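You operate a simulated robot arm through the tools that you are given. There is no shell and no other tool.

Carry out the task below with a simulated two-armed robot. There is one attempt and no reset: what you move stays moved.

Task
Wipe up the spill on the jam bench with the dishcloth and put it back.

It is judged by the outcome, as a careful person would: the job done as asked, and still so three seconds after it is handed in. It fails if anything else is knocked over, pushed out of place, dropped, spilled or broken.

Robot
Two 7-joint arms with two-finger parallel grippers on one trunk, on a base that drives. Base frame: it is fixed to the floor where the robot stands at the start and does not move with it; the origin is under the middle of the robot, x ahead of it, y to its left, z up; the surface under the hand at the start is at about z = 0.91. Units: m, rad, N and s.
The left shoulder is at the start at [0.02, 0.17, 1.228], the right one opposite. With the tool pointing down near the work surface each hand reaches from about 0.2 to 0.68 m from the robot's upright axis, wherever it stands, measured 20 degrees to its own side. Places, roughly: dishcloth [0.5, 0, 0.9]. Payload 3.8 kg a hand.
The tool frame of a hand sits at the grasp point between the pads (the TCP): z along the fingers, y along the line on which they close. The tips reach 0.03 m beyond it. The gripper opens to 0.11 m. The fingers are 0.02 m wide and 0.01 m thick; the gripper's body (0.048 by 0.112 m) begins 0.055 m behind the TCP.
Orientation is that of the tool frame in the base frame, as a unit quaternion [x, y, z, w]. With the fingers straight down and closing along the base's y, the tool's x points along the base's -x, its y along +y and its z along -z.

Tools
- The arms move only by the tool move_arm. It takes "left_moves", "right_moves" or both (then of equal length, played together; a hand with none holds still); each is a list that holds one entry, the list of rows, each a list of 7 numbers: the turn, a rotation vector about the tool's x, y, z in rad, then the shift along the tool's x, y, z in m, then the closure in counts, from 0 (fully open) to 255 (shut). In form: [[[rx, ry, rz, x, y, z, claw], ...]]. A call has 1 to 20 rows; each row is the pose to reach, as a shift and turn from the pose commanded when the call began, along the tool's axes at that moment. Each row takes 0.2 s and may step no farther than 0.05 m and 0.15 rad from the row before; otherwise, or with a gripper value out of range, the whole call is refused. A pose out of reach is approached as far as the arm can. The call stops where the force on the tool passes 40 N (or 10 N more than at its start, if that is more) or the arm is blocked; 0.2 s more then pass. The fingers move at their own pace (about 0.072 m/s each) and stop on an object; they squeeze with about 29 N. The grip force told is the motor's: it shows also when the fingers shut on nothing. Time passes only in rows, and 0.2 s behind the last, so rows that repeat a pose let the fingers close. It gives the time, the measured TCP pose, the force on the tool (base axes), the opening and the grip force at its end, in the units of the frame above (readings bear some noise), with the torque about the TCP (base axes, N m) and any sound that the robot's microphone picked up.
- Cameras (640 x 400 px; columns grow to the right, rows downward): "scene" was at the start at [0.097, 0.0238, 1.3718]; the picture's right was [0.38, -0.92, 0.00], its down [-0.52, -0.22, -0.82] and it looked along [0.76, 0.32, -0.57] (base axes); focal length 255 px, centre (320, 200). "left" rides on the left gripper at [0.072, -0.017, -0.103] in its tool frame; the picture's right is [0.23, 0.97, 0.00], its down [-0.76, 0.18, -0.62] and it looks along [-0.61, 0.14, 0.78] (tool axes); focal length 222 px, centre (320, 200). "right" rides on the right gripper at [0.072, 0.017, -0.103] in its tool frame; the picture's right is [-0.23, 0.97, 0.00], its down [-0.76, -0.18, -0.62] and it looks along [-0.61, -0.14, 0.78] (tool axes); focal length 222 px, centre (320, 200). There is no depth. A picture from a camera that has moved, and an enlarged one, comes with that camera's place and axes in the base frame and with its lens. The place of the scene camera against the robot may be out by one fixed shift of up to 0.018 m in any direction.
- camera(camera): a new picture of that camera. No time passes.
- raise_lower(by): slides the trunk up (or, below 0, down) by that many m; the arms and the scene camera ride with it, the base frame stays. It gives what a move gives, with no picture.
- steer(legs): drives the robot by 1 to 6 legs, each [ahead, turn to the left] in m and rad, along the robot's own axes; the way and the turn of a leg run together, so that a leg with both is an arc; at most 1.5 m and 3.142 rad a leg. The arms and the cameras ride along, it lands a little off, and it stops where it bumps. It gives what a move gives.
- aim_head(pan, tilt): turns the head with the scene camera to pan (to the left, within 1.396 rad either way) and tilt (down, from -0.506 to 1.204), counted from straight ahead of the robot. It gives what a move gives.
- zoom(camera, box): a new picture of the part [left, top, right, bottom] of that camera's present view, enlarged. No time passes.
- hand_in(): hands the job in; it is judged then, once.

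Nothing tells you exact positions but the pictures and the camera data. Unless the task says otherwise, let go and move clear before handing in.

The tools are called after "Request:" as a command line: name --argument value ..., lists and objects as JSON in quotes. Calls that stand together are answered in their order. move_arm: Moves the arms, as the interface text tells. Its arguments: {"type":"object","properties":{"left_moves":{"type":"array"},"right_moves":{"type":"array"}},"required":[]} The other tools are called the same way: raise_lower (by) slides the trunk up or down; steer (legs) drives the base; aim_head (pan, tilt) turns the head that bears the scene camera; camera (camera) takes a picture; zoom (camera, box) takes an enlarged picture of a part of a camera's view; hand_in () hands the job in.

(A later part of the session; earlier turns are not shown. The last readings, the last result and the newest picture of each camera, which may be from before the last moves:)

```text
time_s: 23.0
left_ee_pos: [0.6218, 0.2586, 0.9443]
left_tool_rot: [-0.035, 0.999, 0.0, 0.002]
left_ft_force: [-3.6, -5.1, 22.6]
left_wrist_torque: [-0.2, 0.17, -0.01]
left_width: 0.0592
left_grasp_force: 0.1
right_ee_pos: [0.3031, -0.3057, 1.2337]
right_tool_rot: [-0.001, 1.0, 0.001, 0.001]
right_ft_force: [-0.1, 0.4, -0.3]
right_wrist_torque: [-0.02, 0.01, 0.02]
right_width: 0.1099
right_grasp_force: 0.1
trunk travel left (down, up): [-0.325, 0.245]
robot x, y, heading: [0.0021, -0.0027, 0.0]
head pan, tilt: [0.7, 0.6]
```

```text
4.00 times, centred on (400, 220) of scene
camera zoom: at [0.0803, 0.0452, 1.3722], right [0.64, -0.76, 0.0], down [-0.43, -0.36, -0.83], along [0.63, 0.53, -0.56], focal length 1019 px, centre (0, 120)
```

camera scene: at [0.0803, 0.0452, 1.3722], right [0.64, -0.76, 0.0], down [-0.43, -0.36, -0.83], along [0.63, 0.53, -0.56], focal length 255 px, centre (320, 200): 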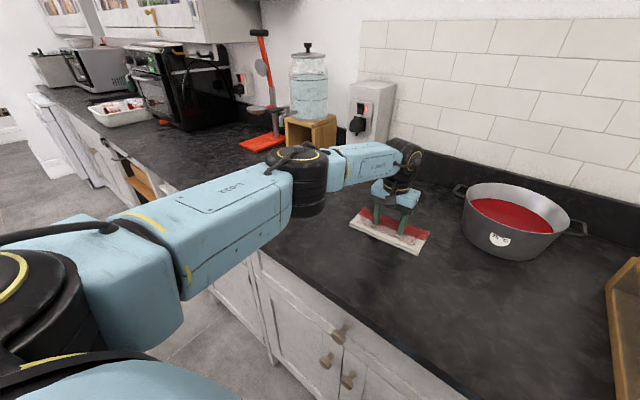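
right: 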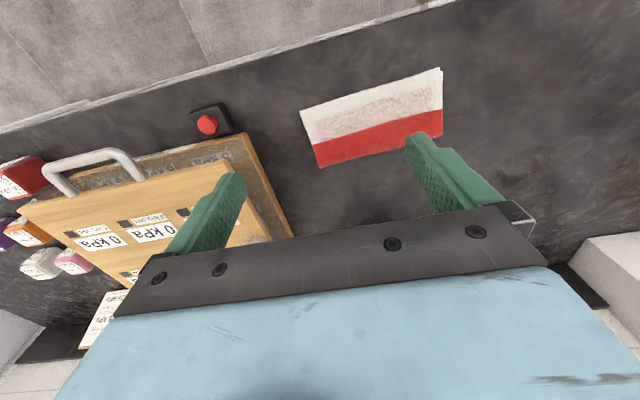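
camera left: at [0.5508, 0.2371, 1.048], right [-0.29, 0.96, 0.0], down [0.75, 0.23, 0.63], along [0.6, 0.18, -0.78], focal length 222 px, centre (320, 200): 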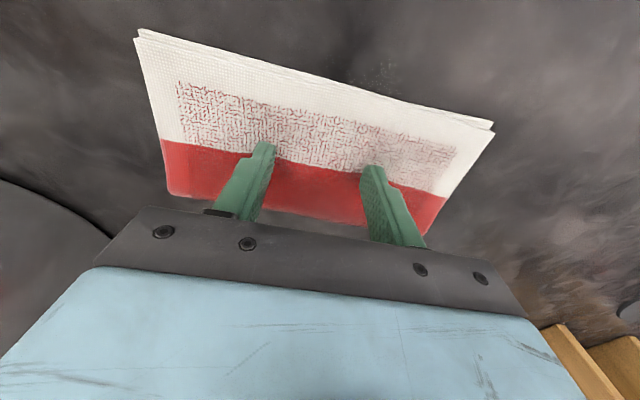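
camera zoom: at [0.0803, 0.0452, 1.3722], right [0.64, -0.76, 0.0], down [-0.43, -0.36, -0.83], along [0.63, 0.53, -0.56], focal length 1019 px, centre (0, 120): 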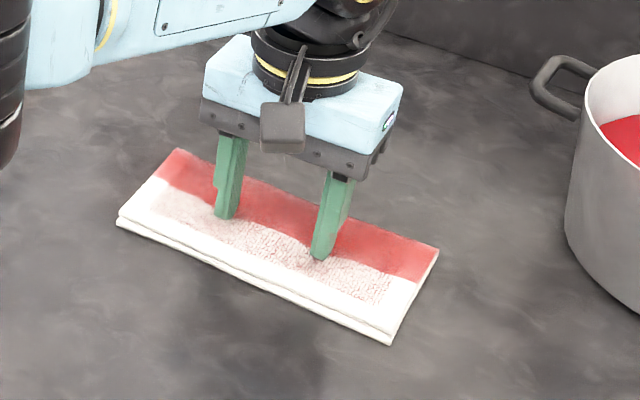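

The bench outside the cloth looks clean; that speckle was just surface texture. Now I'll scrub: side-to-side strokes of ±5 cm at three slightly different depths across the spill.

Request:
move_arm --left_moves '[[[0, 0, 0, -0.0012, 0.017, 0, 116], [0, 0, 0, -0.0023, 0.0329, 0, 116], [0, 0, 0, -0.0035, 0.0499, 0, 116], [0, 0, 0, -0.0021, 0.0299, 0, 116], [0, 0, 0, -0.0007, 0.01, 0, 116], [0, 0, 0, 0.0007, -0.01, 0, 116], [0, 0, 0, 0.0021, -0.0299, 0, 116], [0, 0, 0, 0.0035, -0.0499, 0, 116], [0, 0, 0, 0.0185, -0.0488, 0, 116], [0, 0, 0, 0.0327, -0.0378, 0, 116], [0, 0, 0, 0.0313, -0.0179, 0, 116], [0, 0, 0, 0.0299, 0.0021, 0, 116], [0, 0, 0, 0.0285, 0.0221, 0, 116], [0, 0, 0, 0.0271, 0.042, 0, 116], [0, 0, 0, 0.0115, 0.0509, 0, 116], [0, 0, 0, -0.0032, 0.0449, 0, 116], [0, 0, 0, -0.0171, 0.0289, 0, 116], [0, 0, 0, -0.0157, 0.009, 0, 116], [0, 0, 0, -0.0143, -0.011, 0, 116], [0, 0, 0, -0.0129, -0.0309, 0, 116]]]'

Request:
camera --camera "left"

Request:
zoom --camera "scene" --box '[320, 170, 480, 270]'

```text
time_s: 27.2
left_ee_pos: [0.6277, 0.227, 0.9456]
left_tool_rot: [-0.035, 0.999, 0.0, 0.002]
left_ft_force: [2.8, 1.4, 14.9]
left_wrist_torque: [0.15, -0.13, -0.03]
left_width: 0.0597
left_grasp_force: 0.2
left hand out of reach, approached as far as the arm can: row 17, 18, 19, 20
right_ee_pos: [0.305, -0.3038, 1.2331]
right_tool_rot: [0.0, 1.0, -0.001, 0.001]
right_ft_force: [0.7, 0.7, -0.6]
right_wrist_torque: [-0.03, -0.01, -0.01]
right_width: 0.11
right_grasp_force: 0.1
trunk travel left (down, up): [-0.325, 0.245]
robot x, y, heading: [0.0014, 0.0014, 0.001]
head pan, tilt: [0.7, 0.6]
```

```text
taken
camera left: at [0.5569, 0.2062, 1.0484], right [-0.29, 0.96, 0.0], down [0.75, 0.23, 0.63], along [0.6, 0.18, -0.78], focal length 222 px, centre (320, 200)
```

left: 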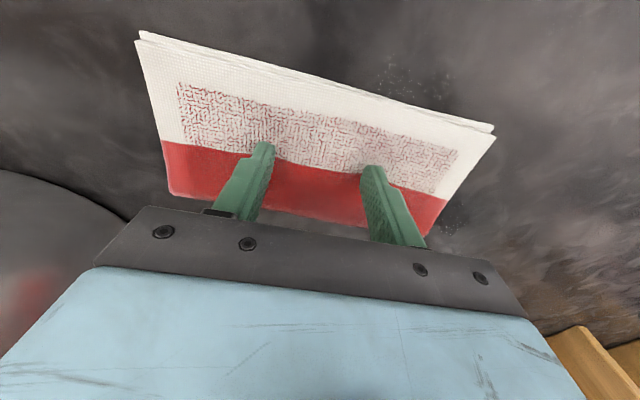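

```text
4.00 times, centred on (400, 220) of scene
camera zoom: at [0.082, 0.0474, 1.372], right [0.64, -0.77, 0.0], down [-0.43, -0.36, -0.83], along [0.63, 0.53, -0.56], focal length 1019 px, centre (0, 120)
```

zoom: 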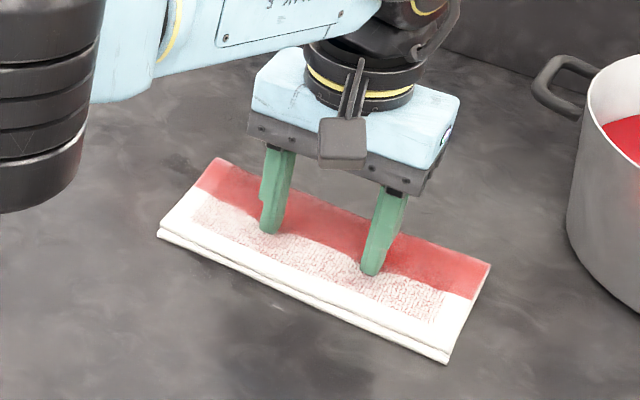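

The strokes ran smoothly (x≈0.63 is the reach limit here). I see faint specks near the cloth's edges in the wrist view; I'll zoom to see whether they're leftover wet spots.

Request:
zoom --camera "left" --box '[340, 20, 500, 120]'

Request:
zoom --camera "left" --box '[400, 170, 560, 270]'

```text
4.00 times, centred on (420, 70) of left
camera zoom: at [0.5569, 0.2062, 1.0484], right [-0.29, 0.96, 0.0], down [0.75, 0.23, 0.63], along [0.6, 0.18, -0.78], focal length 888 px, centre (-80, 720)
```

zoom: 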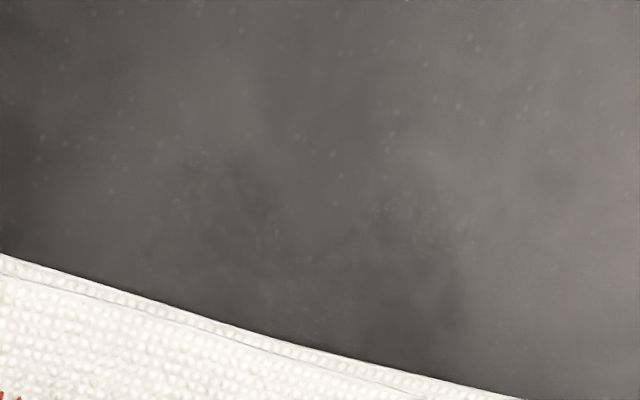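

```text
4.00 times, centred on (480, 220) of left
camera zoom: at [0.5569, 0.2062, 1.0484], right [-0.29, 0.96, 0.0], down [0.75, 0.23, 0.63], along [0.6, 0.18, -0.78], focal length 888 px, centre (-320, 120)
```

zoom: 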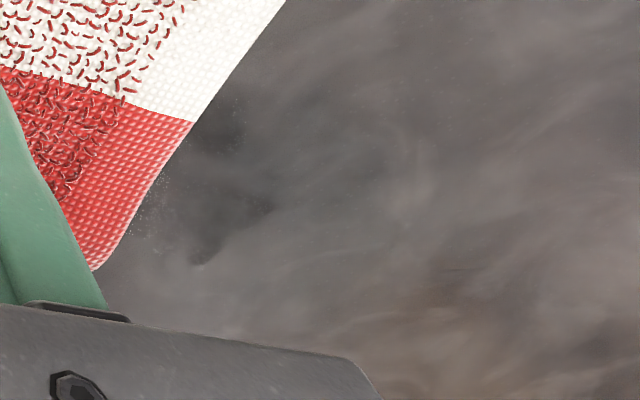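

Nothing clearly wet is visible around the cloth, but the spot itself is still covered. I'll draw the cloth back toward its home part-way to uncover the spill area and inspect.

Request:
move_arm --left_moves '[[[0, 0, 0, 0.0107, -0.013, 0, 116], [0, 0, 0, 0.0215, -0.026, 0, 116], [0, 0, 0, 0.0322, -0.0389, 0, 116], [0, 0, 0, 0.043, -0.0519, 0, 116], [0, 0, 0, 0.0537, -0.0649, 0, 116], [0, 0, 0, 0.0644, -0.0779, 0, 116], [0, 0, 0, 0.0752, -0.0909, 0, 116], [0, 0, 0, 0.0859, -0.1038, 0, 116], [0, 0, 0, 0.0967, -0.1168, 0, 116], [0, 0, 0, 0.1074, -0.1298, 0, 116], [0, 0, 0, 0.1074, -0.1298, 0, 116]]]'

Request:
camera --camera "scene"

Request:
zoom --camera "scene" --box '[300, 150, 500, 275]'

Request:
camera --camera "left"

```text
time_s: 29.6
left_ee_pos: [0.5283, 0.0923, 0.9446]
left_tool_rot: [-0.035, 0.999, 0.0, 0.001]
left_ft_force: [3.6, 4.3, 21.5]
left_wrist_torque: [0.21, -0.1, -0.03]
left_width: 0.0596
left_grasp_force: 0.0
right_ee_pos: [0.3065, -0.3033, 1.2339]
right_tool_rot: [0.0, 1.0, 0.0, 0.001]
right_ft_force: [0.4, 0.1, -0.5]
right_wrist_torque: [-0.02, 0.02, 0.0]
right_width: 0.1101
right_grasp_force: 0.0
trunk travel left (down, up): [-0.325, 0.245]
robot x, y, heading: [-0.0039, -0.0017, -0.002]
head pan, tilt: [0.7, 0.6]
```

```text
taken
camera scene: at [0.0817, 0.0472, 1.3721], right [0.64, -0.76, 0.0], down [-0.43, -0.36, -0.83], along [0.63, 0.53, -0.56], focal length 255 px, centre (320, 200)
```

scene: 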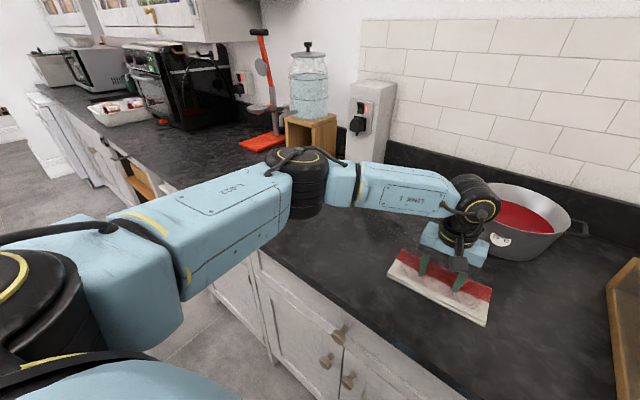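

```text
3.20 times, centred on (400, 212) of scene
camera zoom: at [0.0817, 0.0472, 1.3721], right [0.64, -0.76, 0.0], down [-0.43, -0.36, -0.83], along [0.63, 0.53, -0.56], focal length 815 px, centre (64, 160)
```

zoom: 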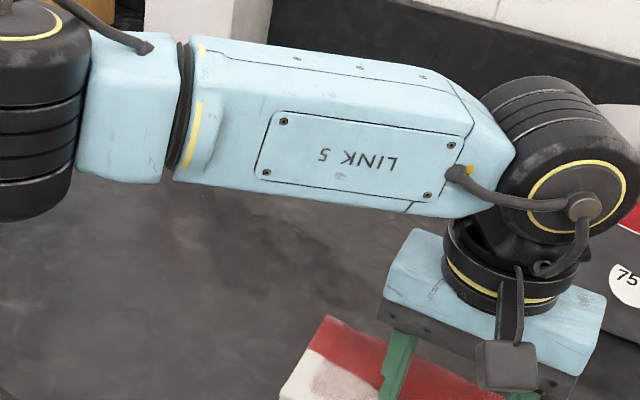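

```text
taken
camera left: at [0.4582, 0.0696, 1.0481], right [-0.3, 0.96, 0.0], down [0.75, 0.23, 0.62], along [0.6, 0.18, -0.78], focal length 222 px, centre (320, 200)
```

left: 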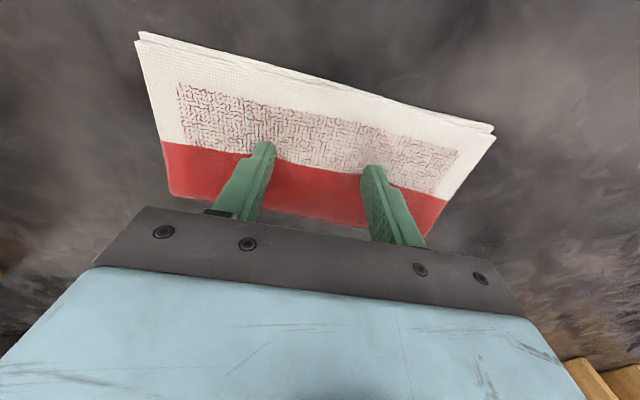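

The forearm partly hides the area; the spill spot should be around pixel (385, 228) in the head view. I'll zoom there.

Request:
zoom --camera "scene" --box '[330, 200, 410, 250]'

Request:
zoom --camera "left" --box '[420, 150, 640, 290]'

Request:
aim_head --pan 0.394 --tilt 0.75

Request:
camera --camera "scene"

```text
8.00 times, centred on (370, 225) of scene
camera zoom: at [0.0817, 0.0472, 1.3721], right [0.64, -0.76, 0.0], down [-0.43, -0.36, -0.83], along [0.63, 0.53, -0.56], focal length 2038 px, centre (-80, 0)
```

zoom: 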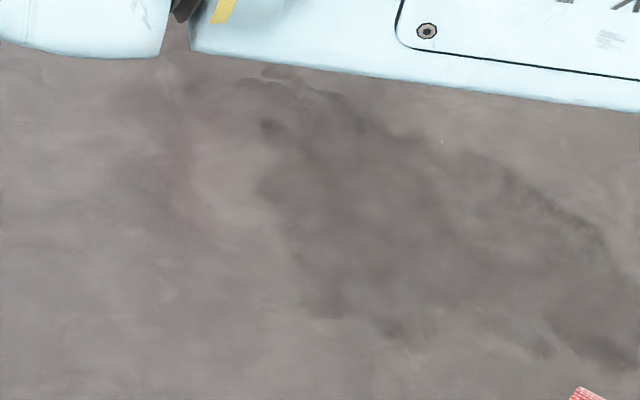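

```text
2.86 times, centred on (530, 220) of left
camera zoom: at [0.4582, 0.0696, 1.0481], right [-0.3, 0.96, 0.0], down [0.75, 0.23, 0.62], along [0.6, 0.18, -0.78], focal length 635 px, centre (-280, 143)
```

zoom: 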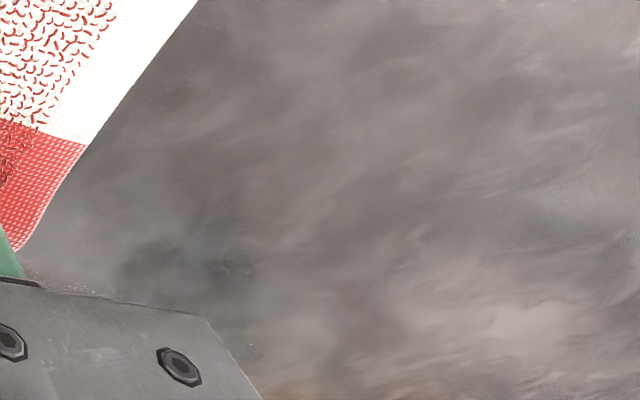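

```text
time_s: 30.4
left_ee_pos: [0.5298, 0.0919, 0.9453]
left_tool_rot: [-0.035, 0.999, 0.0, 0.001]
left_ft_force: [4.1, 4.0, 21.8]
left_wrist_torque: [0.15, -0.07, 0.02]
left_width: 0.0593
left_grasp_force: 0.1
right_ee_pos: [0.3048, -0.3043, 1.2347]
right_tool_rot: [0.0, 1.0, 0.0, 0.0]
right_ft_force: [0.2, 1.1, -1.1]
right_wrist_torque: [-0.01, -0.02, 0.0]
right_width: 0.1101
right_grasp_force: 0.1
trunk travel left (down, up): [-0.325, 0.245]
robot x, y, heading: [-0.0012, 0.0026, 0.003]
head pan, tilt: [0.394, 0.75]
```

```text
taken
camera scene: at [0.0905, 0.022, 1.3592], right [0.39, -0.92, 0.0], down [-0.63, -0.26, -0.73], along [0.68, 0.28, -0.68], focal length 255 px, centre (320, 200)
```

scene: 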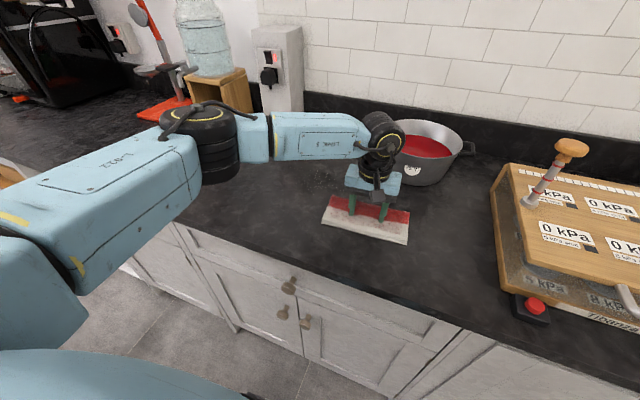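

There's a vague darker band where the spill was — could be a thin smear or the arm's shadow. I'll zoom in from this new head angle.

Request:
zoom --camera "scene" --box '[240, 150, 370, 230]'

```text
4.92 times, centred on (305, 190) of scene
camera zoom: at [0.0905, 0.022, 1.3592], right [0.39, -0.92, 0.0], down [-0.63, -0.26, -0.73], along [0.68, 0.28, -0.68], focal length 1254 px, centre (394, 249)
```

zoom: 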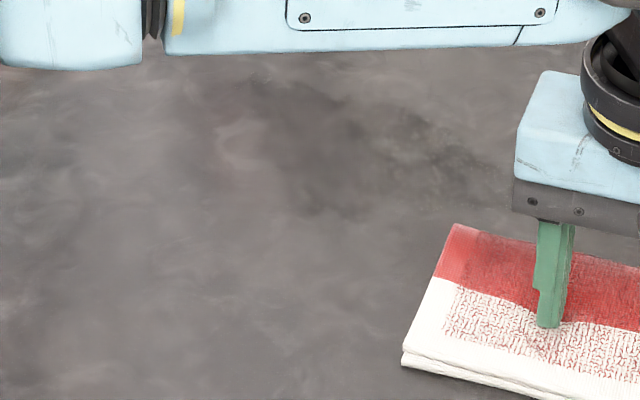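

It's hard to tell from here with the arm in the way. I'll lift the hand off the cloth (leaving it lying here for now) and use the wrist camera from above the spill area.

Request:
move_arm --left_moves '[[[0, 0, 0, 0, 0, -0.01, 116], [0, 0, 0, 0, 0, -0.03, 116], [0, 0, 0, 0, 0, -0.07, 116], [0, 0, 0, 0, 0, -0.11, 116], [0, 0, 0, 0.03, 0.03, -0.13, 116], [0, 0, 0, 0.06, 0.06, -0.15, 116], [0, 0, 0, 0.09, 0.09, -0.16, 116], [0, 0, 0, 0.11, 0.12, -0.16, 116], [0, 0, 0, 0.12, 0.16, -0.16, 116], [0, 0, 0, 0.12, 0.19, -0.16, 116], [0, 0, 0, 0.12, 0.2, -0.16, 116]]]'

Request:
camera --camera "left"

Request:
camera --camera "scene"

Request:
zoom --camera "scene" --box '[240, 140, 420, 250]'

```text
time_s: 32.8
left_ee_pos: [0.394, 0.2833, 1.1057]
left_tool_rot: [-0.034, 0.999, -0.001, 0.001]
left_ft_force: [-0.2, -0.9, -0.6]
left_wrist_torque: [0.01, 0.05, 0.06]
left_width: 0.0597
left_grasp_force: 0.1
right_ee_pos: [0.3071, -0.3043, 1.2326]
right_tool_rot: [0.0, 1.0, 0.0, 0.001]
right_ft_force: [-0.2, 0.7, -0.5]
right_wrist_torque: [0.0, 0.03, 0.01]
right_width: 0.1102
right_grasp_force: 0.1
trunk travel left (down, up): [-0.325, 0.245]
robot x, y, heading: [0.0001, -0.0004, 0.001]
head pan, tilt: [0.394, 0.75]
```

```text
taken
camera left: at [0.324, 0.2609, 1.2076], right [-0.29, 0.96, 0.0], down [0.75, 0.23, 0.62], along [0.6, 0.18, -0.78], focal length 222 px, centre (320, 200)
```

left: 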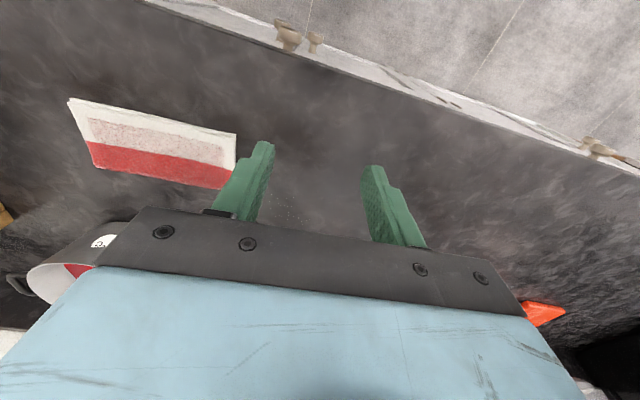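

```text
taken
camera scene: at [0.0918, 0.0219, 1.359], right [0.38, -0.92, 0.0], down [-0.63, -0.26, -0.73], along [0.68, 0.28, -0.68], focal length 255 px, centre (320, 200)
```

scene: 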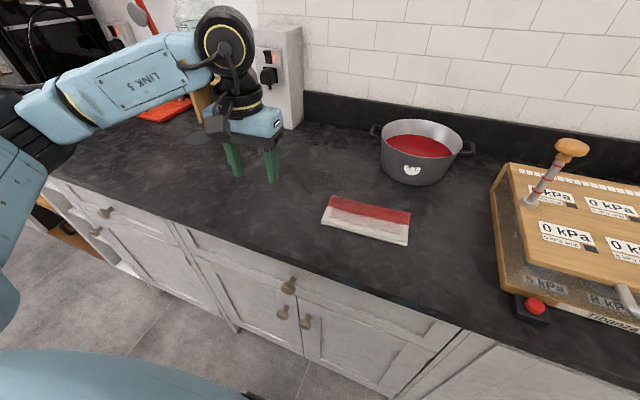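

```text
3.56 times, centred on (330, 195) of scene
camera zoom: at [0.0918, 0.0219, 1.359], right [0.38, -0.92, 0.0], down [-0.63, -0.26, -0.73], along [0.68, 0.28, -0.68], focal length 906 px, centre (284, 218)
```

zoom: 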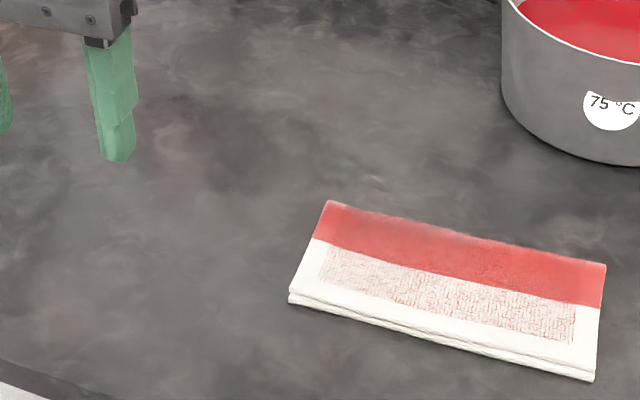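

The puddle's outline seems gone from the head view. I'll repeat the exact starting head view for a direct comparison and zoom the wrist camera too.

Request:
zoom --camera "left" --box '[220, 130, 440, 260]'

Request:
aim_head --pan 0.394 --tilt 0.602

Request:
zoom --camera "scene" --box '[240, 160, 400, 260]'

Request:
camera --camera "scene"

```text
2.91 times, centred on (330, 195) of left
camera zoom: at [0.324, 0.2609, 1.2076], right [-0.29, 0.96, 0.0], down [0.75, 0.23, 0.62], along [0.6, 0.18, -0.78], focal length 646 px, centre (291, 214)
```

zoom: 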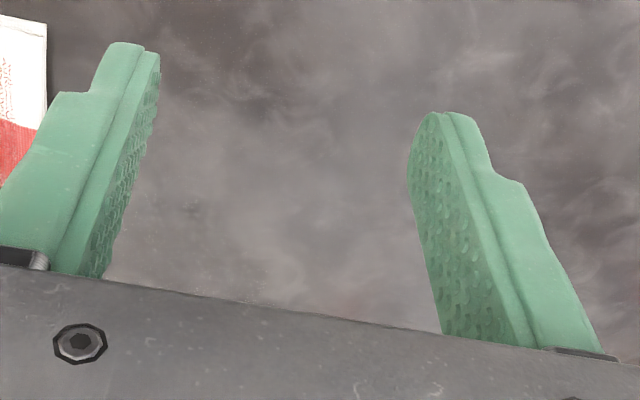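

```text
time_s: 33.5
left_ee_pos: [0.3944, 0.2816, 1.1047]
left_tool_rot: [-0.035, 0.999, 0.0, 0.0]
left_ft_force: [0.6, -0.1, 0.4]
left_wrist_torque: [-0.02, -0.01, -0.02]
left_width: 0.0598
left_grasp_force: 0.0
right_ee_pos: [0.3064, -0.3045, 1.2321]
right_tool_rot: [0.0, 1.0, 0.001, 0.0]
right_ft_force: [-0.7, -0.1, 0.5]
right_wrist_torque: [0.01, -0.04, 0.0]
right_width: 0.11
right_grasp_force: 0.0
trunk travel left (down, up): [-0.325, 0.245]
robot x, y, heading: [0.0029, 0.0022, 0.001]
head pan, tilt: [0.394, 0.602]
```

```text
4.00 times, centred on (320, 210) of scene
camera zoom: at [0.097, 0.0238, 1.3717], right [0.38, -0.92, 0.0], down [-0.52, -0.22, -0.82], along [0.76, 0.32, -0.57], focal length 1019 px, centre (320, 160)
```

zoom: 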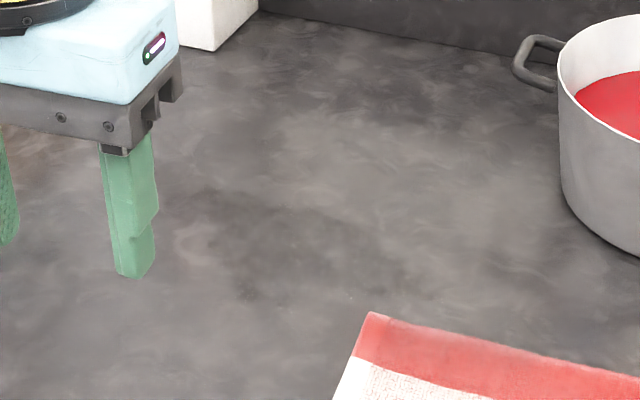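

```text
taken
camera scene: at [0.097, 0.0238, 1.3717], right [0.38, -0.92, 0.0], down [-0.52, -0.22, -0.82], along [0.76, 0.32, -0.57], focal length 255 px, centre (320, 200)
```

scene: 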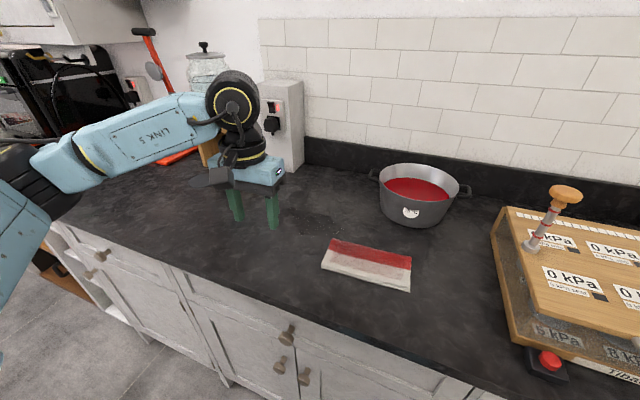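

Compared with the starting view the puddle's outline is gone, but a fainter, more spread dark patch with specks seems to remain, so it may need more wiping. I'll zoom in tight.

Request:
zoom --camera "scene" --box '[280, 200, 360, 250]'

Request:
move_arm --left_moves '[[[0, 0, 0, 0.02, 0.03, 0, 116], [0, 0, 0, 0.03, 0.07, 0, 116], [0, 0, 0, 0.03, 0.11, 0, 116], [0, 0, 0, 0.03, 0.12, 0, 116]]]'

Request:
zoom --camera "left" --box '[120, 110, 360, 260]'

Request:
camera --camera "scene"

```text
8.00 times, centred on (320, 225) of scene
camera zoom: at [0.097, 0.0238, 1.3717], right [0.38, -0.92, 0.0], down [-0.52, -0.22, -0.82], along [0.76, 0.32, -0.57], focal length 2038 px, centre (320, 0)
```

zoom: 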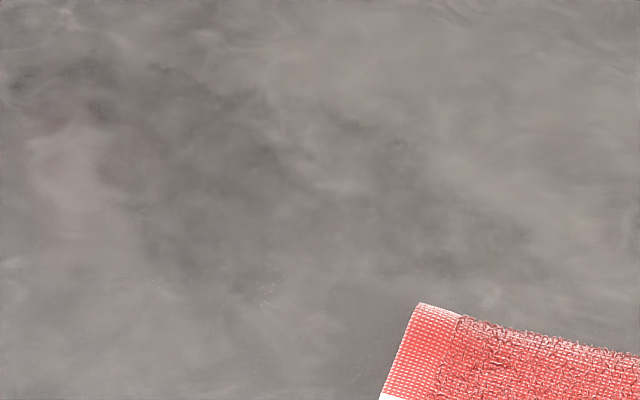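

```text
time_s: 34.5
left_ee_pos: [0.3567, 0.4002, 1.1038]
left_tool_rot: [-0.035, 0.999, 0.0, 0.0]
left_ft_force: [0.2, 0.3, 0.5]
left_wrist_torque: [-0.01, 0.01, 0.03]
left_width: 0.0598
left_grasp_force: 0.0
right_ee_pos: [0.3048, -0.3049, 1.2336]
right_tool_rot: [0.001, 1.0, 0.0, -0.001]
right_ft_force: [0.0, -0.6, 0.1]
right_wrist_torque: [0.0, 0.01, 0.0]
right_width: 0.1098
right_grasp_force: 0.1
trunk travel left (down, up): [-0.325, 0.245]
robot x, y, heading: [0.0022, 0.0013, 0.0]
head pan, tilt: [0.394, 0.602]
```

```text
2.67 times, centred on (240, 185) of left
camera zoom: at [0.2859, 0.3779, 1.207], right [-0.29, 0.96, 0.0], down [0.75, 0.23, 0.62], along [0.6, 0.18, -0.78], focal length 592 px, centre (533, 240)
```

zoom: 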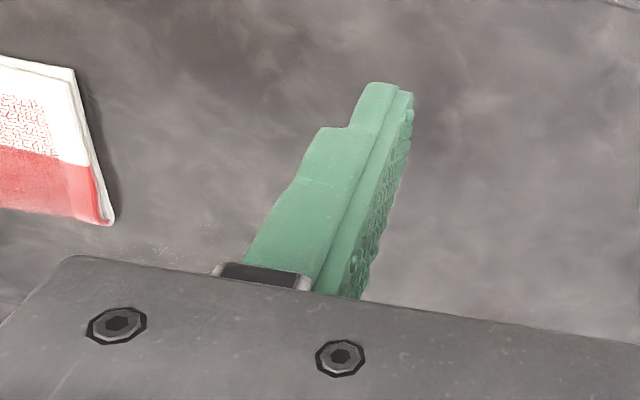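

```text
taken
camera scene: at [0.097, 0.0236, 1.3718], right [0.38, -0.92, 0.0], down [-0.52, -0.22, -0.82], along [0.76, 0.32, -0.57], focal length 255 px, centre (320, 200)
```

scene: 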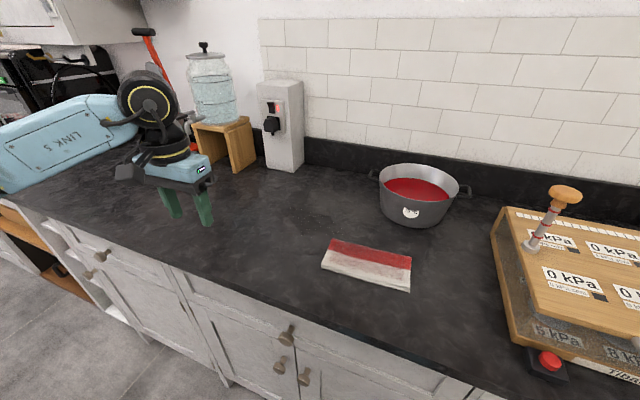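

In this frame the dark patch is far less evident, so I want a straight-down look. I'll move the wrist camera right over the spill spot at a safe height.

Request:
move_arm --left_moves '[[[0, 0, 0, -0.033, -0.02, 0.003, 116], [0, 0, 0, -0.066, -0.04, 0.006, 116], [0, 0, 0, -0.1, -0.06, 0.01, 116], [0, 0, 0, -0.134, -0.08, 0.012, 116], [0, 0, 0, -0.167, -0.1, 0.015, 116], [0, 0, 0, -0.2, -0.12, 0.018, 116], [0, 0, 0, -0.2337, -0.1417, 0.02, 116], [0, 0, 0, -0.2337, -0.1417, 0.02, 116]]]'

Request:
camera --camera "left"

Request:
zoom --camera "left" --box '[200, 20, 440, 170]'

```text
time_s: 36.3
left_ee_pos: [0.6012, 0.2767, 1.0816]
left_tool_rot: [-0.035, 0.999, 0.002, 0.0]
left_ft_force: [0.1, -0.4, 0.2]
left_wrist_torque: [0.01, 0.0, 0.0]
left_width: 0.0602
left_grasp_force: 0.1
right_ee_pos: [0.3062, -0.3039, 1.2348]
right_tool_rot: [0.0, 1.0, 0.001, 0.0]
right_ft_force: [-0.8, -0.8, 0.0]
right_wrist_torque: [-0.02, 0.0, 0.01]
right_width: 0.1098
right_grasp_force: 0.2
trunk travel left (down, up): [-0.325, 0.245]
robot x, y, heading: [-0.0006, -0.0014, -0.003]
head pan, tilt: [0.394, 0.602]
```

```text
taken
camera left: at [0.5301, 0.2543, 1.1857], right [-0.29, 0.96, 0.0], down [0.75, 0.23, 0.62], along [0.6, 0.18, -0.78], focal length 222 px, centre (320, 200)
```

left: 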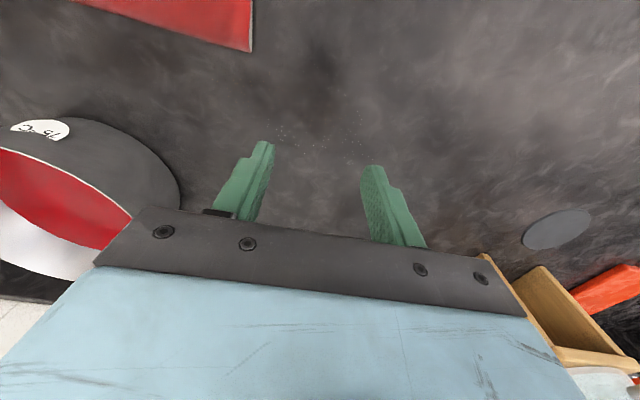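

```text
2.67 times, centred on (320, 95) of left
camera zoom: at [0.5301, 0.2543, 1.1857], right [-0.29, 0.96, 0.0], down [0.75, 0.23, 0.62], along [0.6, 0.18, -0.78], focal length 592 px, centre (320, 480)
```

zoom: 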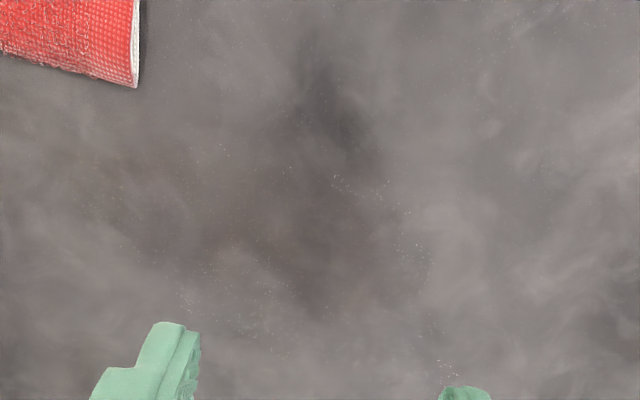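

Seen straight down, a thin wet film with little glints remains, spread over roughly x 0.58–0.66, y 0.22–0.36, so it needs more wiping over a wider area. I'll return the fingers to the same spot on the cloth.

Request:
move_arm --left_moves '[[[0, 0, 0, 0.017, -0.036, 0.01, 116], [0, 0, 0, 0.034, -0.072, 0.02, 116], [0, 0, 0, 0.051, -0.108, 0.03, 116], [0, 0, 0, 0.068, -0.144, 0.05, 116], [0, 0, 0, 0.0845, -0.1793, 0.07, 116], [0, 0, 0, 0.0845, -0.1793, 0.1, 116], [0, 0, 0, 0.0845, -0.1793, 0.12, 116], [0, 0, 0, 0.0845, -0.1793, 0.12, 116]]]'

Request:
camera --camera "left"

```text
time_s: 38.1
left_ee_pos: [0.5297, 0.0917, 0.9637]
left_tool_rot: [-0.035, 0.999, 0.0, 0.001]
left_ft_force: [-1.1, -0.4, 0.0]
left_wrist_torque: [0.01, -0.02, -0.01]
left_width: 0.0602
left_grasp_force: 0.0
right_ee_pos: [0.3068, -0.304, 1.2338]
right_tool_rot: [0.0, 1.0, 0.0, 0.0]
right_ft_force: [0.3, 0.0, 0.2]
right_wrist_torque: [0.0, 0.01, 0.0]
right_width: 0.1101
right_grasp_force: 0.0
trunk travel left (down, up): [-0.325, 0.245]
robot x, y, heading: [-0.0004, -0.0006, -0.003]
head pan, tilt: [0.394, 0.602]
```

```text
taken
camera left: at [0.4587, 0.0701, 1.0669], right [-0.29, 0.96, 0.0], down [0.75, 0.23, 0.62], along [0.6, 0.18, -0.78], focal length 222 px, centre (320, 200)
```

left: 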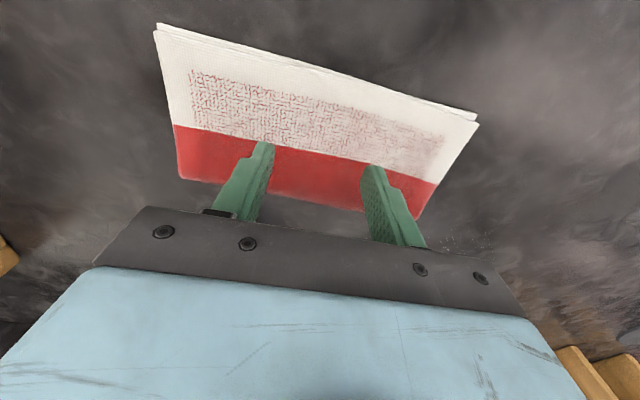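

The fingers are lined up on the cloth as before. I'll press again and slide it back over to the smeared area.

Request:
move_arm --left_moves '[[[0, 0, 0, 0, 0, 0.008, 116], [0, 0, 0, 0, 0, 0.014, 116], [0, 0, 0, 0, 0, 0.017, 116], [0, 0, 0, 0, 0, 0.0195, 116], [0, 0, 0, -0.0086, 0.0114, 0.0195, 116], [0, 0, 0, -0.0172, 0.0228, 0.0195, 116], [0, 0, 0, -0.0258, 0.0343, 0.0195, 116], [0, 0, 0, -0.0344, 0.0457, 0.0195, 116], [0, 0, 0, -0.043, 0.0571, 0.0195, 116], [0, 0, 0, -0.0516, 0.0685, 0.0195, 116], [0, 0, 0, -0.0602, 0.08, 0.0195, 116], [0, 0, 0, -0.0688, 0.0914, 0.0195, 116], [0, 0, 0, -0.0774, 0.1028, 0.0195, 116], [0, 0, 0, -0.0774, 0.1028, 0.0195, 116]]]'

```text
time_s: 41.1
left_ee_pos: [0.5976, 0.1976, 0.9467]
left_tool_rot: [-0.035, 0.999, 0.0, 0.0]
left_ft_force: [-3.1, -2.5, 10.0]
left_wrist_torque: [-0.02, 0.09, 0.0]
left_width: 0.0596
left_grasp_force: 0.0
right_ee_pos: [0.3056, -0.3053, 1.234]
right_tool_rot: [0.0, 1.0, 0.0, 0.001]
right_ft_force: [-0.1, 0.3, 0.3]
right_wrist_torque: [0.0, -0.04, -0.03]
right_width: 0.1102
right_grasp_force: 0.1
trunk travel left (down, up): [-0.325, 0.245]
robot x, y, heading: [0.0006, -0.002, -0.002]
head pan, tilt: [0.394, 0.602]
```

The press is light now (10 N), so I'll go 3 mm deeper and sweep a wide raster over the whole film, out to y≈0.33 and back at nearer depths.

Request:
move_arm --left_moves '[[[0, 0, 0, -0.011, 0.0143, 0.002, 116], [0, 0, 0, -0.024, 0.0284, 0.003, 116], [0, 0, 0, -0.0235, 0.0485, 0.003, 116], [0, 0, 0, -0.0249, 0.0684, 0.003, 116], [0, 0, 0, -0.0243, 0.0885, 0.003, 116], [0, 0, 0, -0.0227, 0.1087, 0.003, 116], [0, 0, 0, -0.0211, 0.1289, 0.003, 116], [0, 0, 0, -0.0091, 0.1297, 0.003, 116], [0, 0, 0, -0.0004, 0.1203, 0.003, 116], [0, 0, 0, 0.003, 0.1005, 0.003, 116], [0, 0, 0, 0.0044, 0.0805, 0.003, 116], [0, 0, 0, 0.0058, 0.0606, 0.003, 116], [0, 0, 0, 0.0072, 0.0406, 0.003, 116], [0, 0, 0, 0.0086, 0.0207, 0.003, 116], [0, 0, 0, 0.01, 0.0007, 0.003, 116], [0, 0, 0, 0.0249, 0.0018, 0.003, 116], [0, 0, 0, 0.0339, 0.0175, 0.003, 116], [0, 0, 0, 0.0324, 0.0374, 0.003, 116], [0, 0, 0, 0.031, 0.0574, 0.003, 116], [0, 0, 0, 0.0296, 0.0773, 0.003, 116]]]'

Request:
camera --camera "left"

Request:
zoom --camera "scene" --box '[220, 150, 420, 275]'

```text
time_s: 45.3
left_ee_pos: [0.5646, 0.2736, 0.9458]
left_tool_rot: [-0.035, 0.999, 0.0, 0.003]
left_ft_force: [-0.9, -6.3, 25.3]
left_wrist_torque: [-0.18, 0.02, 0.05]
left_width: 0.0593
left_grasp_force: 0.0
right_ee_pos: [0.3059, -0.3066, 1.2343]
right_tool_rot: [0.0, 1.0, 0.002, 0.001]
right_ft_force: [0.5, -0.5, 0.2]
right_wrist_torque: [0.01, -0.02, 0.04]
right_width: 0.1098
right_grasp_force: 0.0
trunk travel left (down, up): [-0.325, 0.245]
robot x, y, heading: [-0.0006, -0.0016, -0.007]
head pan, tilt: [0.394, 0.602]
```

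```text
taken
camera left: at [0.4924, 0.2514, 1.0478], right [-0.3, 0.96, 0.0], down [0.74, 0.23, 0.63], along [0.6, 0.18, -0.78], focal length 222 px, centre (320, 200)
```

left: 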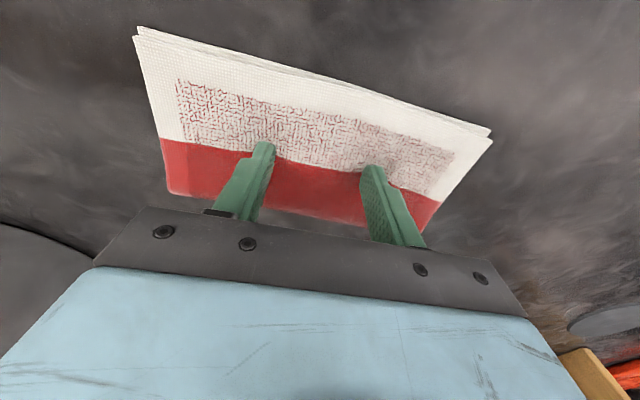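

```text
3.20 times, centred on (320, 212) of scene
camera zoom: at [0.0946, 0.0223, 1.372], right [0.38, -0.92, 0.0], down [-0.52, -0.22, -0.83], along [0.76, 0.32, -0.56], focal length 815 px, centre (320, 160)
```

zoom: 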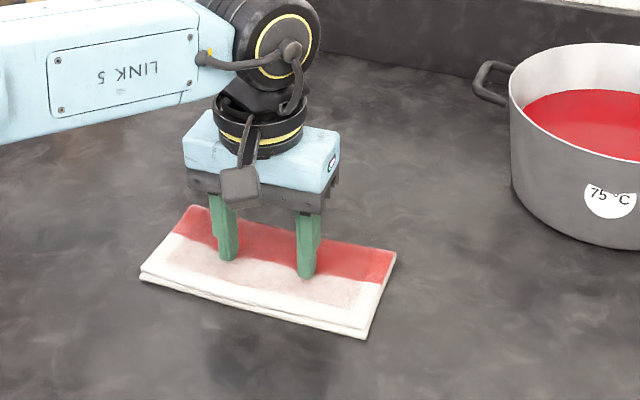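

Good firm pressure (25 N) and the cloth stays flat. One more pass with fore-and-aft strokes across the patch, ending on the near right side.

Request:
move_arm --left_moves '[[[0, 0, 0, -0.0153, 0.004, 0, 116], [0, 0, 0, -0.0306, 0.0079, 0, 116], [0, 0, 0, -0.0459, 0.0118, 0, 116], [0, 0, 0, -0.0563, 0.0161, 0, 116], [0, 0, 0, -0.042, 0.0271, 0, 116], [0, 0, 0, -0.0228, 0.0385, 0, 116], [0, 0, 0, -0.0035, 0.0499, 0, 116], [0, 0, 0, -0.0175, 0.0339, 0, 116], [0, 0, 0, -0.0359, 0.0125, 0, 116], [0, 0, 0, -0.0545, -0.0089, 0, 116], [0, 0, 0, -0.0581, -0.0291, 0, 116], [0, 0, 0, -0.0378, -0.0327, 0, 116], [0, 0, 0, -0.0175, -0.0363, 0, 116], [0, 0, 0, 0.0028, -0.0399, 0, 116], [0, 0, 0, -0.0165, -0.0513, 0, 116], [0, 0, 0, -0.0357, -0.0627, 0, 116], [0, 0, 0, -0.055, -0.074, 0, 116], [0, 0, 0, -0.0346, -0.0776, 0, 116], [0, 0, 0, -0.014, -0.0862, 0, 116], [0, 0, 0, 0.007, -0.0998, 0, 116]]]'

Request:
camera --camera "left"

Request:
zoom --camera "scene" --box '[220, 150, 420, 275]'

```text
time_s: 49.5
left_ee_pos: [0.5629, 0.172, 0.9453]
left_tool_rot: [-0.035, 0.999, -0.001, 0.001]
left_ft_force: [5.7, 3.0, 22.4]
left_wrist_torque: [0.18, -0.15, 0.0]
left_width: 0.0595
left_grasp_force: 0.1
right_ee_pos: [0.3047, -0.3054, 1.2352]
right_tool_rot: [0.0, 1.0, 0.0, 0.001]
right_ft_force: [0.2, 0.3, 0.1]
right_wrist_torque: [-0.01, 0.01, 0.02]
right_width: 0.1102
right_grasp_force: 0.1
trunk travel left (down, up): [-0.325, 0.245]
robot x, y, heading: [-0.0017, 0.0021, 0.003]
head pan, tilt: [0.394, 0.602]
```

```text
taken
camera left: at [0.4917, 0.1511, 1.048], right [-0.29, 0.96, 0.0], down [0.74, 0.23, 0.63], along [0.6, 0.18, -0.78], focal length 222 px, centre (320, 200)
```

left: 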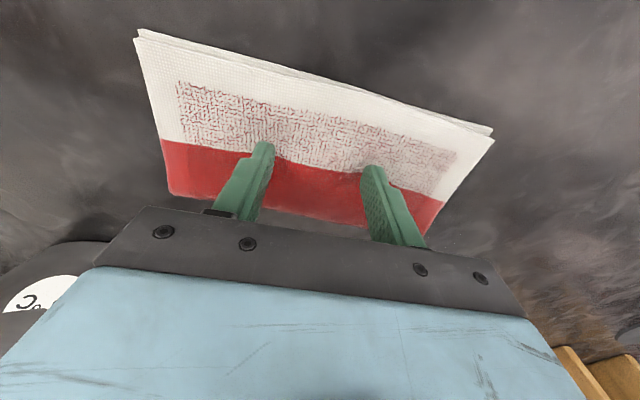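

```text
3.20 times, centred on (320, 212) of scene
camera zoom: at [0.0954, 0.0237, 1.3719], right [0.38, -0.92, 0.0], down [-0.52, -0.22, -0.82], along [0.76, 0.32, -0.57], focal length 815 px, centre (320, 160)
```

zoom: 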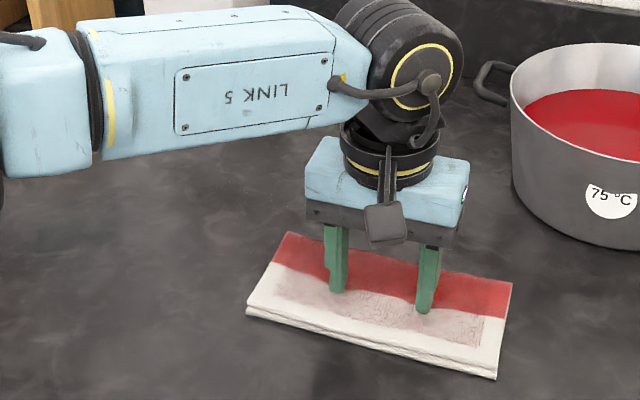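

Now I'll pull the cloth back to the same parking spot, lift off, and look straight down at the spill area again.

Request:
move_arm --left_moves '[[[0, 0, 0, 0.0077, -0.0155, 0, 116], [0, 0, 0, 0.0154, -0.031, 0, 116], [0, 0, 0, 0.0231, -0.0465, 0, 116], [0, 0, 0, 0.0308, -0.062, 0, 116], [0, 0, 0, 0.0385, -0.0775, 0, 116], [0, 0, 0, 0.0385, -0.0775, 0, 116], [0, 0, 0, 0.0385, -0.0775, -0.01, 116], [0, 0, 0, 0.0385, -0.0775, -0.03, 116], [0, 0, 0, 0.0385, -0.0775, -0.07, 116], [0, 0, 0, 0.0385, -0.0775, -0.11, 116], [0, 0, 0, 0.0285, -0.047, -0.137, 116], [0, 0, 0, 0.0115, -0.01, -0.137, 116], [0, 0, 0, -0.0055, 0.025, -0.137, 116], [0, 0, 0, -0.0225, 0.06, -0.137, 116], [0, 0, 0, -0.04, 0.095, -0.137, 116], [0, 0, 0, -0.0455, 0.1021, -0.137, 116], [0, 0, 0, -0.0455, 0.1021, -0.137, 116]]]'

Request:
camera --camera "left"

Request:
zoom --camera "left" --box '[200, 20, 440, 170]'

Request:
zoom --camera "scene" --box '[240, 160, 400, 260]'

```text
time_s: 53.1
left_ee_pos: [0.6022, 0.2784, 1.0783]
left_tool_rot: [-0.036, 0.999, 0.0, 0.0]
left_ft_force: [0.2, -0.4, 0.2]
left_wrist_torque: [-0.03, 0.0, -0.01]
left_width: 0.06
left_grasp_force: 0.1
right_ee_pos: [0.3066, -0.3045, 1.2336]
right_tool_rot: [0.0, 1.0, 0.0, 0.001]
right_ft_force: [-1.2, 0.4, 0.6]
right_wrist_torque: [-0.02, -0.03, -0.01]
right_width: 0.1101
right_grasp_force: 0.1
trunk travel left (down, up): [-0.325, 0.245]
robot x, y, heading: [0.0022, 0.0019, 0.004]
head pan, tilt: [0.394, 0.602]
```

```text
taken
camera left: at [0.5307, 0.2565, 1.1819], right [-0.29, 0.96, 0.0], down [0.75, 0.23, 0.62], along [0.6, 0.18, -0.78], focal length 222 px, centre (320, 200)
```

left: 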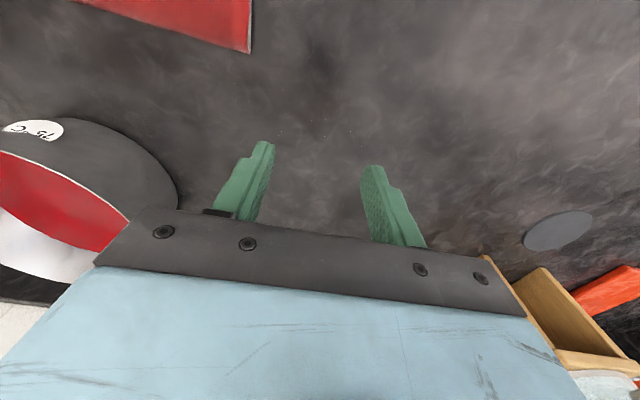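

```text
2.67 times, centred on (320, 95) of left
camera zoom: at [0.5307, 0.2565, 1.1819], right [-0.29, 0.96, 0.0], down [0.75, 0.23, 0.62], along [0.6, 0.18, -0.78], focal length 592 px, centre (320, 480)
```

zoom: 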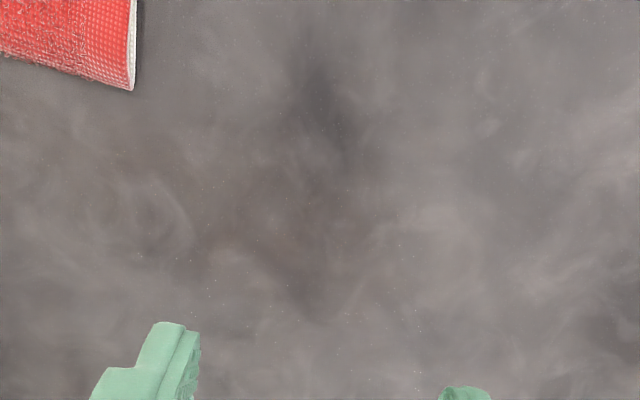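

```text
4.00 times, centred on (320, 210) of scene
camera zoom: at [0.0969, 0.024, 1.3718], right [0.38, -0.92, 0.0], down [-0.52, -0.22, -0.82], along [0.76, 0.32, -0.57], focal length 1019 px, centre (320, 160)
```

zoom: 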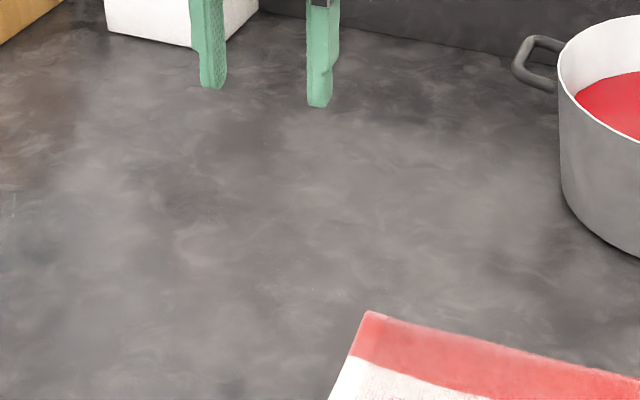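

Much better: the wet outline and clustered glints are gone, with only a couple of specks left near [0.64, 0.34]. I'll look closer at that side before deciding.

Request:
zoom --camera "scene" --box '[270, 190, 350, 240]'

Request:
zoom --camera "left" --box '[270, 60, 430, 220]'

Request:
move_arm --left_moves '[[[0, 0, 0, -0.005, 0.03, -0.02, 116], [0, 0, 0, 0.0, 0.06, -0.03, 116], [0, 0, 0, 0.0, 0.075, -0.03, 116], [0, 0, 0, 0.0, 0.075, -0.03, 116]]]'

Request:
zoom --camera "left" --box '[140, 20, 380, 220]'

```text
8.00 times, centred on (310, 215) of scene
camera zoom: at [0.0969, 0.024, 1.3718], right [0.38, -0.92, 0.0], down [-0.52, -0.22, -0.82], along [0.76, 0.32, -0.57], focal length 2038 px, centre (400, 80)
```

zoom: 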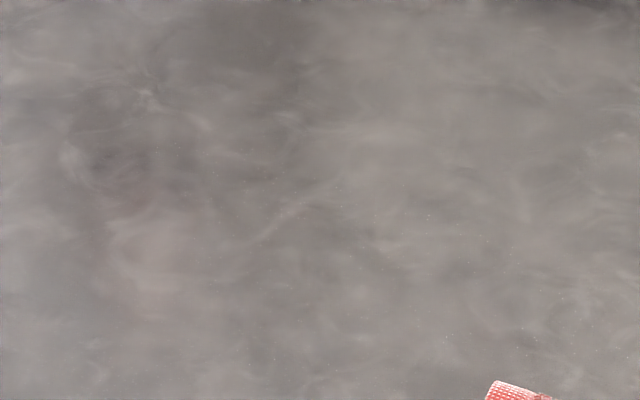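

```text
2.50 times, centred on (350, 140) of left
camera zoom: at [0.5307, 0.2565, 1.1819], right [-0.29, 0.96, 0.0], down [0.75, 0.23, 0.62], along [0.6, 0.18, -0.78], focal length 555 px, centre (245, 350)
```

zoom: 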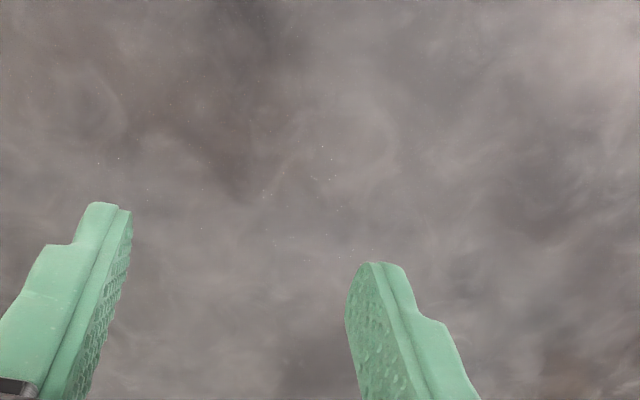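

```text
time_s: 54.1
left_ee_pos: [0.5972, 0.354, 1.1077]
left_tool_rot: [-0.035, 0.999, 0.0, 0.0]
left_ft_force: [0.5, 0.1, -0.2]
left_wrist_torque: [-0.03, -0.01, 0.01]
left_width: 0.0601
left_grasp_force: 0.1
right_ee_pos: [0.3075, -0.3044, 1.2346]
right_tool_rot: [0.0, 1.0, 0.0, -0.001]
right_ft_force: [0.4, -0.1, -0.1]
right_wrist_torque: [0.0, 0.03, -0.03]
right_width: 0.1102
right_grasp_force: 0.1
trunk travel left (down, up): [-0.325, 0.245]
robot x, y, heading: [-0.0012, 0.0014, 0.001]
head pan, tilt: [0.394, 0.602]
```

```text
2.00 times, centred on (260, 120) of left
camera zoom: at [0.5265, 0.3315, 1.2114], right [-0.29, 0.96, 0.0], down [0.75, 0.23, 0.62], along [0.6, 0.18, -0.78], focal length 444 px, centre (440, 360)
```

zoom: 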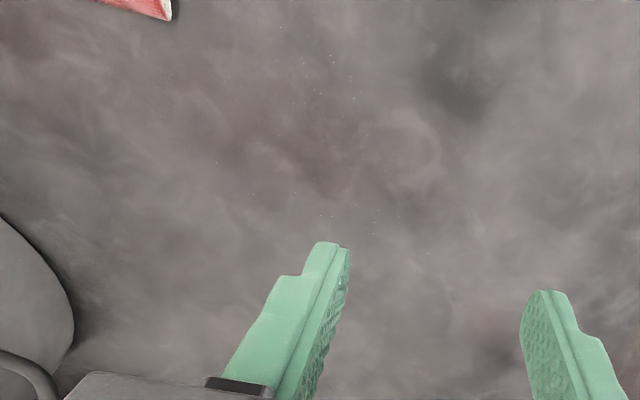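

The film is gone apart from a few isolated specks, which may be bench sparkle; one more pass will make sure. I'll return to the cloth.

Request:
move_arm --left_moves '[[[0, 0, 0, 0.014, -0.043, 0.005, 116], [0, 0, 0, 0.028, -0.086, 0.01, 116], [0, 0, 0, 0.042, -0.128, 0.02, 116], [0, 0, 0, 0.056, -0.171, 0.04, 116], [0, 0, 0, 0.07, -0.214, 0.06, 116], [0, 0, 0, 0.0848, -0.2562, 0.08, 116], [0, 0, 0, 0.0848, -0.2562, 0.12, 116], [0, 0, 0, 0.0848, -0.2562, 0.144, 116], [0, 0, 0, 0.0848, -0.2562, 0.144, 116]]]'

Request:
camera --camera "left"

```text
time_s: 56.1
left_ee_pos: [0.5289, 0.0911, 0.9633]
left_tool_rot: [-0.035, 0.999, 0.0, 0.0]
left_ft_force: [-0.1, -0.1, -0.3]
left_wrist_torque: [0.0, -0.03, 0.05]
left_width: 0.0598
left_grasp_force: 0.1
right_ee_pos: [0.3055, -0.3041, 1.2332]
right_tool_rot: [0.0, 1.0, 0.001, 0.0]
right_ft_force: [-0.8, 0.9, 0.0]
right_wrist_torque: [-0.01, 0.01, -0.01]
right_width: 0.1098
right_grasp_force: 0.1
trunk travel left (down, up): [-0.325, 0.245]
robot x, y, heading: [0.0003, 0.0005, -0.004]
head pan, tilt: [0.394, 0.602]
```

```text
taken
camera left: at [0.4581, 0.0691, 1.0664], right [-0.3, 0.96, 0.0], down [0.75, 0.23, 0.62], along [0.6, 0.18, -0.78], focal length 222 px, centre (320, 200)
```

left: 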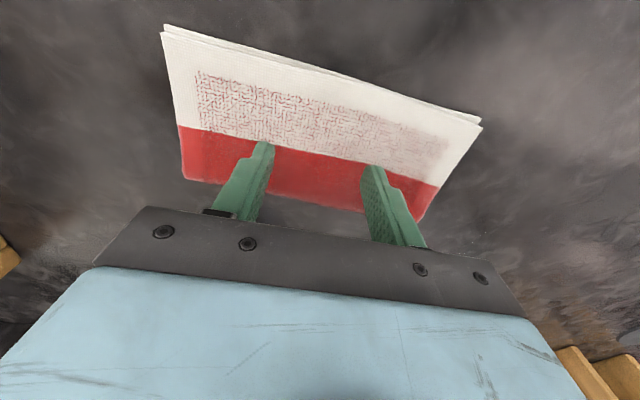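

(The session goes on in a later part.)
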